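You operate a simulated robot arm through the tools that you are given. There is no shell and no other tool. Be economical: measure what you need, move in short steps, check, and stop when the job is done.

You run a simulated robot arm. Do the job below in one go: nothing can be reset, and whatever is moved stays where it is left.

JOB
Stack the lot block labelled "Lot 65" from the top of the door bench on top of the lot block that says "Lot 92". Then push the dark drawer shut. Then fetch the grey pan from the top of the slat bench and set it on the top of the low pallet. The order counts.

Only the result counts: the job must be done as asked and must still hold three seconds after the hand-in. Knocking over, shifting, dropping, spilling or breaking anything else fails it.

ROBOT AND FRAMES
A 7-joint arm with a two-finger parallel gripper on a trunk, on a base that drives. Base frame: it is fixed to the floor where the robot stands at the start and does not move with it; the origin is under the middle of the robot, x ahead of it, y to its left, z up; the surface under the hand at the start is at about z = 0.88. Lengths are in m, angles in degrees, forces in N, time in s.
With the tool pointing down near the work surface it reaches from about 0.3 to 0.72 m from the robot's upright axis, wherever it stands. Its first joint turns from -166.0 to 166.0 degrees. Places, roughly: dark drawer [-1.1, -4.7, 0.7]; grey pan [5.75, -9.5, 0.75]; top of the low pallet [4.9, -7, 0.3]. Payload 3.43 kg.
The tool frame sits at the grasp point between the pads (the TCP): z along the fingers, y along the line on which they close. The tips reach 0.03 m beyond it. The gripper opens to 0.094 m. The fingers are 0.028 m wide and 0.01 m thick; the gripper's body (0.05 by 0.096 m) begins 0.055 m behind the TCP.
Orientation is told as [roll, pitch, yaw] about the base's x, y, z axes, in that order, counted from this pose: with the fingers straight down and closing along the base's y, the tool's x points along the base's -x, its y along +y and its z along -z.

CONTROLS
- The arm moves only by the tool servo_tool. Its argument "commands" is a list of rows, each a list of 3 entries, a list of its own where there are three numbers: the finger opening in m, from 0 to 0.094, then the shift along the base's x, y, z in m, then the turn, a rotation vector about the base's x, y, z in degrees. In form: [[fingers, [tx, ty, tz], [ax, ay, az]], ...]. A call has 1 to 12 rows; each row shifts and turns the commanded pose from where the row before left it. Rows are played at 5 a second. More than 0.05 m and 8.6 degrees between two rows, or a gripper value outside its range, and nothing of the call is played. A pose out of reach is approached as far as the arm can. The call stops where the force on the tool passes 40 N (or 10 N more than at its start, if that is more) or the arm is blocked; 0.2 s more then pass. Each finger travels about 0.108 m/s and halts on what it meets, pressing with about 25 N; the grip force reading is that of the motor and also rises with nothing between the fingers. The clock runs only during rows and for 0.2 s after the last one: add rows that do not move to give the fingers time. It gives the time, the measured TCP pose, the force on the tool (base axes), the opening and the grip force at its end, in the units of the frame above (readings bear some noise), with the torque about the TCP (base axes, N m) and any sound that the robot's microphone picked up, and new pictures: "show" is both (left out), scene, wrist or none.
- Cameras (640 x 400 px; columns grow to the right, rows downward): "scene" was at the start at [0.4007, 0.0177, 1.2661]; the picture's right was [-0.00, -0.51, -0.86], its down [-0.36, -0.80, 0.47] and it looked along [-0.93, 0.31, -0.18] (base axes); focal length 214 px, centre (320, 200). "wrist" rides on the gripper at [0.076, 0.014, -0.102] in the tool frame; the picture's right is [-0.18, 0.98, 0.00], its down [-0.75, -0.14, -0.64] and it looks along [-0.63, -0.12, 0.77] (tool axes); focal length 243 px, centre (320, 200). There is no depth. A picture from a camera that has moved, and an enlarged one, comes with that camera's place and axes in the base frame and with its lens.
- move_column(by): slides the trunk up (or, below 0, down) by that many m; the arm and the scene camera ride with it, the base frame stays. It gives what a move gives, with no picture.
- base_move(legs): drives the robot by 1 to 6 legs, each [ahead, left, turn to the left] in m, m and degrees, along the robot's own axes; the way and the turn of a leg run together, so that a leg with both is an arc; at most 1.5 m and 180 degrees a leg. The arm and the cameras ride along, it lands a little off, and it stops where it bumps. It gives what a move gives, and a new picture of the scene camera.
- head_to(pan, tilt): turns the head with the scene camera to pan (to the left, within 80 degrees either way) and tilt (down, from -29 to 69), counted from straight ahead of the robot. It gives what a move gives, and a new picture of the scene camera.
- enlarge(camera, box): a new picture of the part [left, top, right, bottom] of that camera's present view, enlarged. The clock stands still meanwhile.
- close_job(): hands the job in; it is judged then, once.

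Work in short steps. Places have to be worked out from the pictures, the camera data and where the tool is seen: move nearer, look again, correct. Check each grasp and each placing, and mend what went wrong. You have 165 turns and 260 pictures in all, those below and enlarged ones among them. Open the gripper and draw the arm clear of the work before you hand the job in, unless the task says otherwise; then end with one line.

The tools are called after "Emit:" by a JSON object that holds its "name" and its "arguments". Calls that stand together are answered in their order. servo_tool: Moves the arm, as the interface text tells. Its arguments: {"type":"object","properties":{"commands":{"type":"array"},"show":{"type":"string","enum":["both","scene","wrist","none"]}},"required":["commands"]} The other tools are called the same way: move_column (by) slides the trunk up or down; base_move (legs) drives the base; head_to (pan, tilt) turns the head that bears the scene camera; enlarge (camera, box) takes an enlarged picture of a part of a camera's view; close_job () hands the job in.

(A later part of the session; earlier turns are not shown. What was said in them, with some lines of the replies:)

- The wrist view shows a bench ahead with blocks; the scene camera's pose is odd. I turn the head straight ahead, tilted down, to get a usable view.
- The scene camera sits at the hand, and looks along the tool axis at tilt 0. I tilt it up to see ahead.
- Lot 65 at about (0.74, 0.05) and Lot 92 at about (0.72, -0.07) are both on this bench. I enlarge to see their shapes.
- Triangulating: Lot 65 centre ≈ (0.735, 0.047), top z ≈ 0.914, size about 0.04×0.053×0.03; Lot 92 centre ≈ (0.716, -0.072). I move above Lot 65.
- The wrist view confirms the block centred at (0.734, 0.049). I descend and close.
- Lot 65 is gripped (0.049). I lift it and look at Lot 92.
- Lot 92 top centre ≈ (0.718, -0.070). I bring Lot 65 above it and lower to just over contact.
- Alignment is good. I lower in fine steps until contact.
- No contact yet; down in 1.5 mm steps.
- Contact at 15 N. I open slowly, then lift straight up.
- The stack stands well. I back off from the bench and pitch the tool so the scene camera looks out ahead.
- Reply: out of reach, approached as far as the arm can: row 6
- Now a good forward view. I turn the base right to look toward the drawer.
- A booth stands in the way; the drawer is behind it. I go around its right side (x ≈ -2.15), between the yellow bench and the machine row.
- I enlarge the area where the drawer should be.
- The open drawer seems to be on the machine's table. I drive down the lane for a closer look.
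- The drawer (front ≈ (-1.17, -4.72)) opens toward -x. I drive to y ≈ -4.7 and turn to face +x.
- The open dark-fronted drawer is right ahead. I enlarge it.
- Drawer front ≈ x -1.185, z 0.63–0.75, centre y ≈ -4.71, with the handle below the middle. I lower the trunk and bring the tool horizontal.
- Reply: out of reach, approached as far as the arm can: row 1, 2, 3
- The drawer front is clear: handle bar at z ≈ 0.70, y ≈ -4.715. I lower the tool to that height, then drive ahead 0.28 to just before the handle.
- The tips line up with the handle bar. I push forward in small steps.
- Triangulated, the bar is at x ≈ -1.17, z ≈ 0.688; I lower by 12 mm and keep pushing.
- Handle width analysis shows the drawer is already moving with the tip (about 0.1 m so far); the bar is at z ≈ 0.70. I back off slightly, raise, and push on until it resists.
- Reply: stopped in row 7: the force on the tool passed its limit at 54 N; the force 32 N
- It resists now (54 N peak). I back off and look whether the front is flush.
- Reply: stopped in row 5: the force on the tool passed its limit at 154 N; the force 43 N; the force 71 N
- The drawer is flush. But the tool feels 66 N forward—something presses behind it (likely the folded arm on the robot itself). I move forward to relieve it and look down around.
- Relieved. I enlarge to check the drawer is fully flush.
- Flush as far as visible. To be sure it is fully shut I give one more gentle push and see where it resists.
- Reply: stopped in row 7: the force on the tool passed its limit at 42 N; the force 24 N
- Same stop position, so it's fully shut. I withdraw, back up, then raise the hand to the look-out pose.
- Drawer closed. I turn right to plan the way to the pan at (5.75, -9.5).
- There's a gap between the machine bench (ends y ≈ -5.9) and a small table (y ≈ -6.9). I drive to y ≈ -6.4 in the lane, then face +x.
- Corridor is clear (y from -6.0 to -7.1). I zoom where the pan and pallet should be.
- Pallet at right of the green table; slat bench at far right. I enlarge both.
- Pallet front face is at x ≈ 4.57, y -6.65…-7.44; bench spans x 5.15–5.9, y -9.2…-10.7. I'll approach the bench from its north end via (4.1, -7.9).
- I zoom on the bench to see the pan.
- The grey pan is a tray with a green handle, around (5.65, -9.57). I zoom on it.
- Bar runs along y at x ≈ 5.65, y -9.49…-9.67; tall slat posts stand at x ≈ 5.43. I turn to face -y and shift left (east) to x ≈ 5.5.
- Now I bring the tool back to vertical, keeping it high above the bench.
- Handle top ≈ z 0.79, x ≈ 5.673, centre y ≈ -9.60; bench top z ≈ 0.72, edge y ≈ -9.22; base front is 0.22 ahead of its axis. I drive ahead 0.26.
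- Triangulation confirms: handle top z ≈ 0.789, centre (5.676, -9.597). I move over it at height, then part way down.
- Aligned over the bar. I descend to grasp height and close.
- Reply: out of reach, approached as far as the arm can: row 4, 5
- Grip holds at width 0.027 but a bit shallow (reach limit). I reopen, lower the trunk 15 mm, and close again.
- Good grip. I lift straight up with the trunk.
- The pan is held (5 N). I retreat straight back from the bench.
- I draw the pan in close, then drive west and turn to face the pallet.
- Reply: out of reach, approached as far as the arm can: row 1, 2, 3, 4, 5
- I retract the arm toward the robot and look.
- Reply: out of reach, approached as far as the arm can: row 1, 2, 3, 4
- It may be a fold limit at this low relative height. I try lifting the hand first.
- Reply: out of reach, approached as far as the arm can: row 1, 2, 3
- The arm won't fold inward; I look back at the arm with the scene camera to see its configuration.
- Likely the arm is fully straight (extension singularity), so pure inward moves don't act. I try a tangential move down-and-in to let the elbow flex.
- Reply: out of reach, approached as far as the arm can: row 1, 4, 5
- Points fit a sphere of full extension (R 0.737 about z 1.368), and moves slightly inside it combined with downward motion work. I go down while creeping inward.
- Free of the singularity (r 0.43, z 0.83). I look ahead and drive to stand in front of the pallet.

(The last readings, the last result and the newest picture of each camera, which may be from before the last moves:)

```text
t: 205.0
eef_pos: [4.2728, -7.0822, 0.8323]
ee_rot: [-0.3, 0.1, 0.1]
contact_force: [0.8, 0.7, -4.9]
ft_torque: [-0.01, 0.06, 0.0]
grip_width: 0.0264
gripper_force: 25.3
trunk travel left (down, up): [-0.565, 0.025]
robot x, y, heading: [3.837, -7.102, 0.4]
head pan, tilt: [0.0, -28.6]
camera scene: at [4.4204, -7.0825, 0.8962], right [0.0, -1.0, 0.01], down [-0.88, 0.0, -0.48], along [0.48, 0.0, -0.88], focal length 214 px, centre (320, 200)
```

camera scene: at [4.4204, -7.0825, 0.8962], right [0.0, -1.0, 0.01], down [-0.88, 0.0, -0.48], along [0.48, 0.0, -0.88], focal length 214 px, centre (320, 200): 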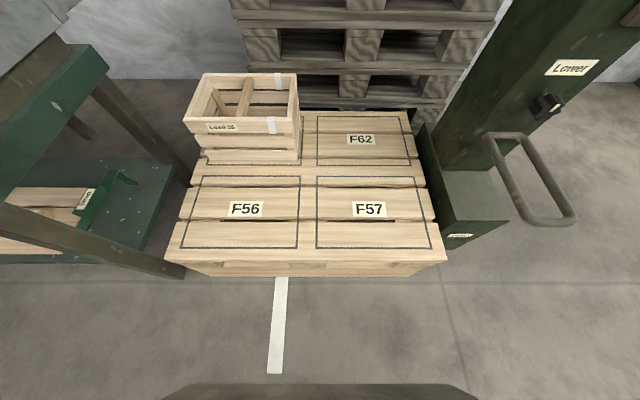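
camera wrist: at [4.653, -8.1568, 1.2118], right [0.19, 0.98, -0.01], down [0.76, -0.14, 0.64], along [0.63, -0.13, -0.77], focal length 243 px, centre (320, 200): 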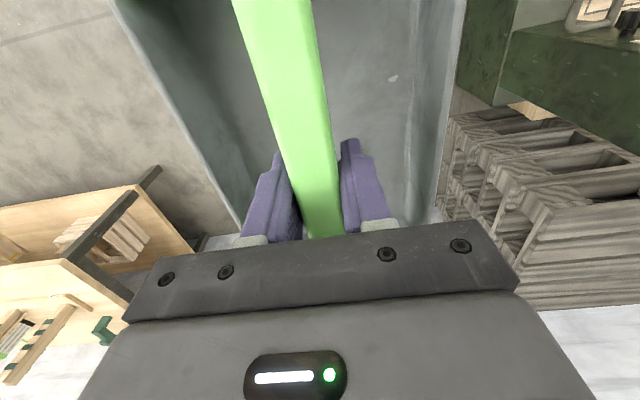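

Pallet is clear: zone F57 centre ≈ (4.71, -7.25), pallet front edge x ≈ 4.55. I lower the trunk so the pan travels ~9 cm above the pallet, then drive in.

Emit:
{"name": "move_column", "arguments": {"by": -0.36}}

Emit:
{"name": "base_move", "arguments": {"legs": [[0.0, -0.13, 0], [0.38, 0, -0.3]]}}

```text
t: 208.5
eef_pos: [4.2726, -7.0818, 0.4722]
ee_rot: [-0.3, 0.0, 0.2]
contact_force: [0.6, -0.2, -5.7]
ft_torque: [0.0, 0.04, 0.0]
grip_width: 0.0264
gripper_force: 25.5
trunk travel left (down, up): [-0.205, 0.385]
robot x, y, heading: [3.8412, -7.1049, 0.3]
head pan, tilt: [0.0, -28.6]
```

```text
t: 211.8
eef_pos: [4.6542, -7.2157, 0.4706]
ee_rot: [-0.3, 0.1, -0.2]
contact_force: [-0.5, 0.5, -5.4]
ft_torque: [0.0, 0.04, 0.0]
grip_width: 0.0263
gripper_force: 24.9
trunk travel left (down, up): [-0.205, 0.385]
robot x, y, heading: [4.2193, -7.2334, -0.4]
head pan, tilt: [0.0, -28.6]
camera scene: at [4.8014, -7.2172, 0.5362], right [-0.01, -1.0, 0.01], down [-0.88, 0.0, -0.48], along [0.48, -0.01, -0.88], focal length 214 px, centre (320, 200)
```

scene: 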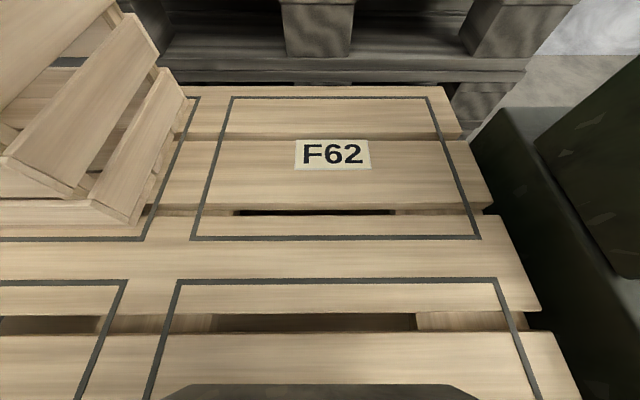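

I shift the pan over the zone centre (4.71, -7.235) and lower to just above the pallet.

Emit:
{"name": "servo_tool", "arguments": {"commands": [[0.0, [0.03, -0.01, 0], [0, 0, 0]], [0.0, [0.027, -0.01, 0], [0, 0, 0]], [0.0, [0, 0, 0], [0, 0, 0]]], "show": "none"}}

Emit:
{"name": "move_column", "arguments": {"by": -0.08}}

Emit:
{"name": "servo_tool", "arguments": {"commands": [[0.0, [0, 0, 0], [0, 0, 0]]], "show": "both"}}

```text
t: 212.6
eef_pos: [4.6964, -7.2284, 0.4791]
ee_rot: [-0.3, 0.0, -0.2]
contact_force: [0.0, 0.0, -5.1]
ft_torque: [0.01, 0.04, 0.0]
grip_width: 0.0263
gripper_force: 25.0
out of reach, approached as far as the arm can: row 2
trunk travel left (down, up): [-0.205, 0.385]
robot x, y, heading: [4.2191, -7.2344, -0.3]
head pan, tilt: [0.0, -28.6]
```

```text
t: 213.7
eef_pos: [4.6959, -7.2286, 0.3994]
ee_rot: [-0.3, 0.0, -0.3]
contact_force: [-0.7, -1.1, -4.7]
ft_torque: [-0.01, 0.07, 0.01]
grip_width: 0.0264
gripper_force: 24.6
trunk travel left (down, up): [-0.125, 0.465]
robot x, y, heading: [4.2171, -7.2335, -0.2]
head pan, tilt: [0.0, -28.6]
```

```text
t: 214.1
eef_pos: [4.696, -7.228, 0.3983]
ee_rot: [-0.3, -0.1, -0.3]
contact_force: [-0.1, -0.4, -5.7]
ft_torque: [0.0, 0.07, 0.03]
grip_width: 0.0264
gripper_force: 24.5
trunk travel left (down, up): [-0.125, 0.465]
robot x, y, heading: [4.2192, -7.2317, -0.1]
head pan, tilt: [0.0, -28.6]
camera scene: at [4.8427, -7.2311, 0.4643], right [-0.01, -1.0, 0.01], down [-0.88, 0.0, -0.48], along [0.48, -0.01, -0.88], focal length 214 px, centre (320, 200)
camera wrist: at [4.6201, -7.2142, 0.5018], right [0.19, 0.98, -0.01], down [0.75, -0.14, 0.64], along [0.63, -0.13, -0.77], focal length 243 px, centre (320, 200)
```

scene: 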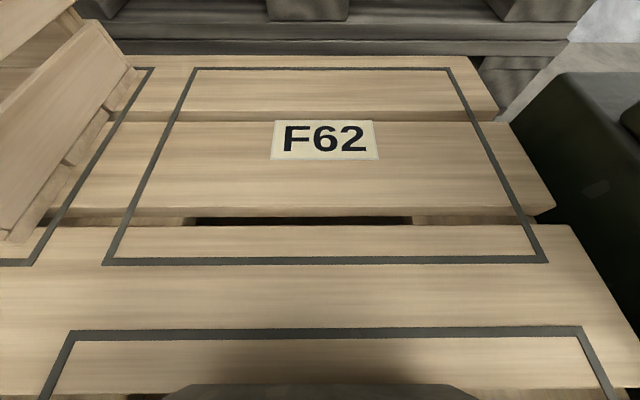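
wrist: 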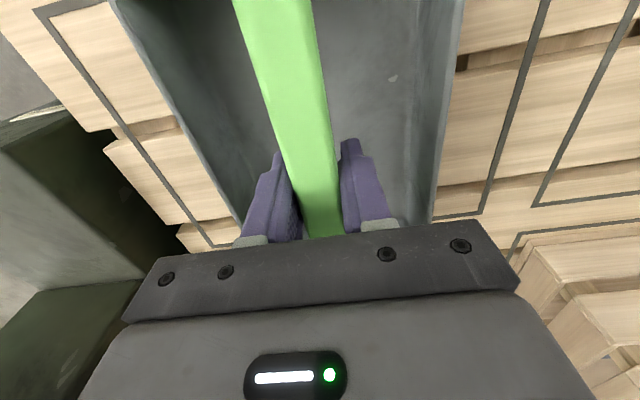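

Pallet top ≈ 0.30; pan bottom ≈ 0.336. I lower by trunk in small steps, watching force.

Emit:
{"name": "move_column", "arguments": {"by": -0.026}}

Emit:
{"name": "move_column", "arguments": {"by": -0.005}}

```text
t: 214.9
eef_pos: [4.6964, -7.2299, 0.3747]
ee_rot: [-0.3, -0.3, -0.4]
contact_force: [4.2, -0.4, 2.5]
ft_torque: [0.38, -0.7, -0.1]
grip_width: 0.0265
gripper_force: 24.5
trunk travel left (down, up): [-0.099, 0.491]
robot x, y, heading: [4.2199, -7.2345, -0.2]
head pan, tilt: [0.0, -28.6]
```

```text
t: 215.4
eef_pos: [4.6944, -7.2296, 0.3675]
ee_rot: [-0.3, -0.1, -0.3]
contact_force: [4.5, -0.6, 17.3]
ft_torque: [0.54, 0.11, -0.11]
grip_width: 0.0263
gripper_force: 25.1
trunk travel left (down, up): [-0.094, 0.496]
robot x, y, heading: [4.2216, -7.2351, -0.1]
head pan, tilt: [0.0, -28.6]
```

Contact made and settled. I relieve a little and open the fingers.

Emit:
{"name": "move_column", "arguments": {"by": 0.003}}

Emit:
{"name": "servo_tool", "arguments": {"commands": [[0.03, [0, 0, 0], [0, 0, 0]], [0.045, [0, 0, 0], [0, 0, 0]], [0.06, [0, 0, 0], [0, 0, 0]], [0.06, [0, 0, 0], [0, 0, 0]], [0.06, [0, 0, 0], [0, 0, 0]]], "show": "wrist"}}

```text
t: 215.9
eef_pos: [4.6943, -7.2295, 0.3707]
ee_rot: [-0.2, 0.2, -0.3]
contact_force: [-0.3, -0.4, -4.9]
ft_torque: [0.01, 0.09, 0.0]
grip_width: 0.0265
gripper_force: 24.5
trunk travel left (down, up): [-0.097, 0.493]
robot x, y, heading: [4.2204, -7.2376, -0.4]
head pan, tilt: [0.0, -28.6]
```

```text
t: 217.1
eef_pos: [4.6959, -7.2293, 0.3721]
ee_rot: [-0.4, 0.1, -0.4]
contact_force: [-0.6, -0.7, 0.3]
ft_torque: [0.01, -0.02, 0.0]
grip_width: 0.06
gripper_force: 0.0
trunk travel left (down, up): [-0.097, 0.493]
robot x, y, heading: [4.2193, -7.2315, -0.4]
head pan, tilt: [0.0, -28.6]
camera wrist: at [4.62, -7.2142, 0.4739], right [0.19, 0.98, -0.01], down [0.75, -0.14, 0.64], along [0.63, -0.13, -0.77], focal length 243 px, centre (320, 200)
```

wrist: 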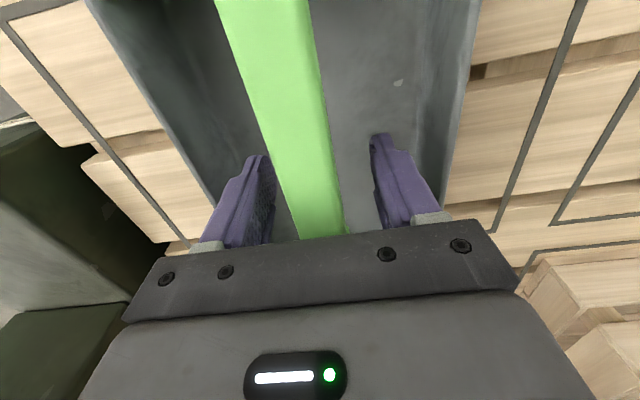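

Released. I raise the hand with the trunk, back off and check.

Emit:
{"name": "move_column", "arguments": {"by": 0.35}}

Emit:
{"name": "base_move", "arguments": {"legs": [[-0.45, 0, 0]]}}

```text
t: 220.5
eef_pos: [4.6954, -7.2289, 0.7197]
ee_rot: [-0.3, -0.1, -0.3]
contact_force: [-0.1, -0.7, 0.2]
ft_torque: [-0.02, 0.0, 0.03]
grip_width: 0.0598
gripper_force: 0.0
trunk travel left (down, up): [-0.447, 0.143]
robot x, y, heading: [4.217, -7.2336, -0.3]
head pan, tilt: [0.0, -28.6]
```

```text
t: 223.2
eef_pos: [4.2462, -7.2253, 0.7209]
ee_rot: [-0.3, 0.0, -0.2]
contact_force: [0.5, 0.4, 1.5]
ft_torque: [0.0, -0.02, -0.01]
grip_width: 0.06
gripper_force: 0.1
trunk travel left (down, up): [-0.447, 0.143]
robot x, y, heading: [3.773, -7.2342, -0.2]
head pan, tilt: [0.0, -28.6]
camera scene: at [4.3938, -7.2278, 0.7869], right [0.0, -1.0, 0.01], down [-0.88, 0.0, -0.48], along [0.48, -0.01, -0.88], focal length 214 px, centre (320, 200)
```

scene: 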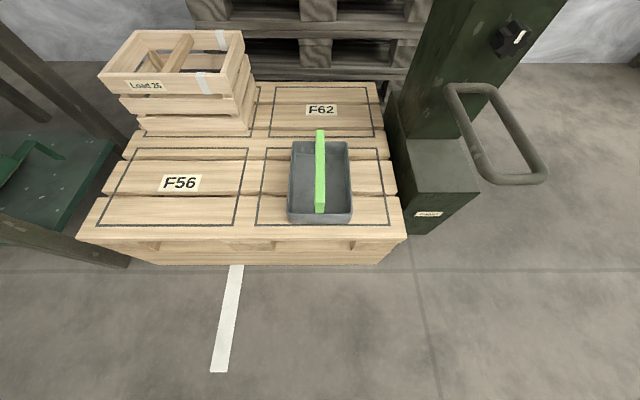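

The pan rests level on the low pallet inside zone F57. The gripper is open and the arm is clear, the drawer is shut, and Lot 65 sits on Lot 92, so I hand the job in.

Emit:
{"name": "close_job", "arguments": {}}

```text
The job is handed in.
```

The job is handed in, done in the order asked: Lot 65 is stacked on Lot 92, the dark drawer is pushed fully shut, and the grey pan is on top of the low pallet.
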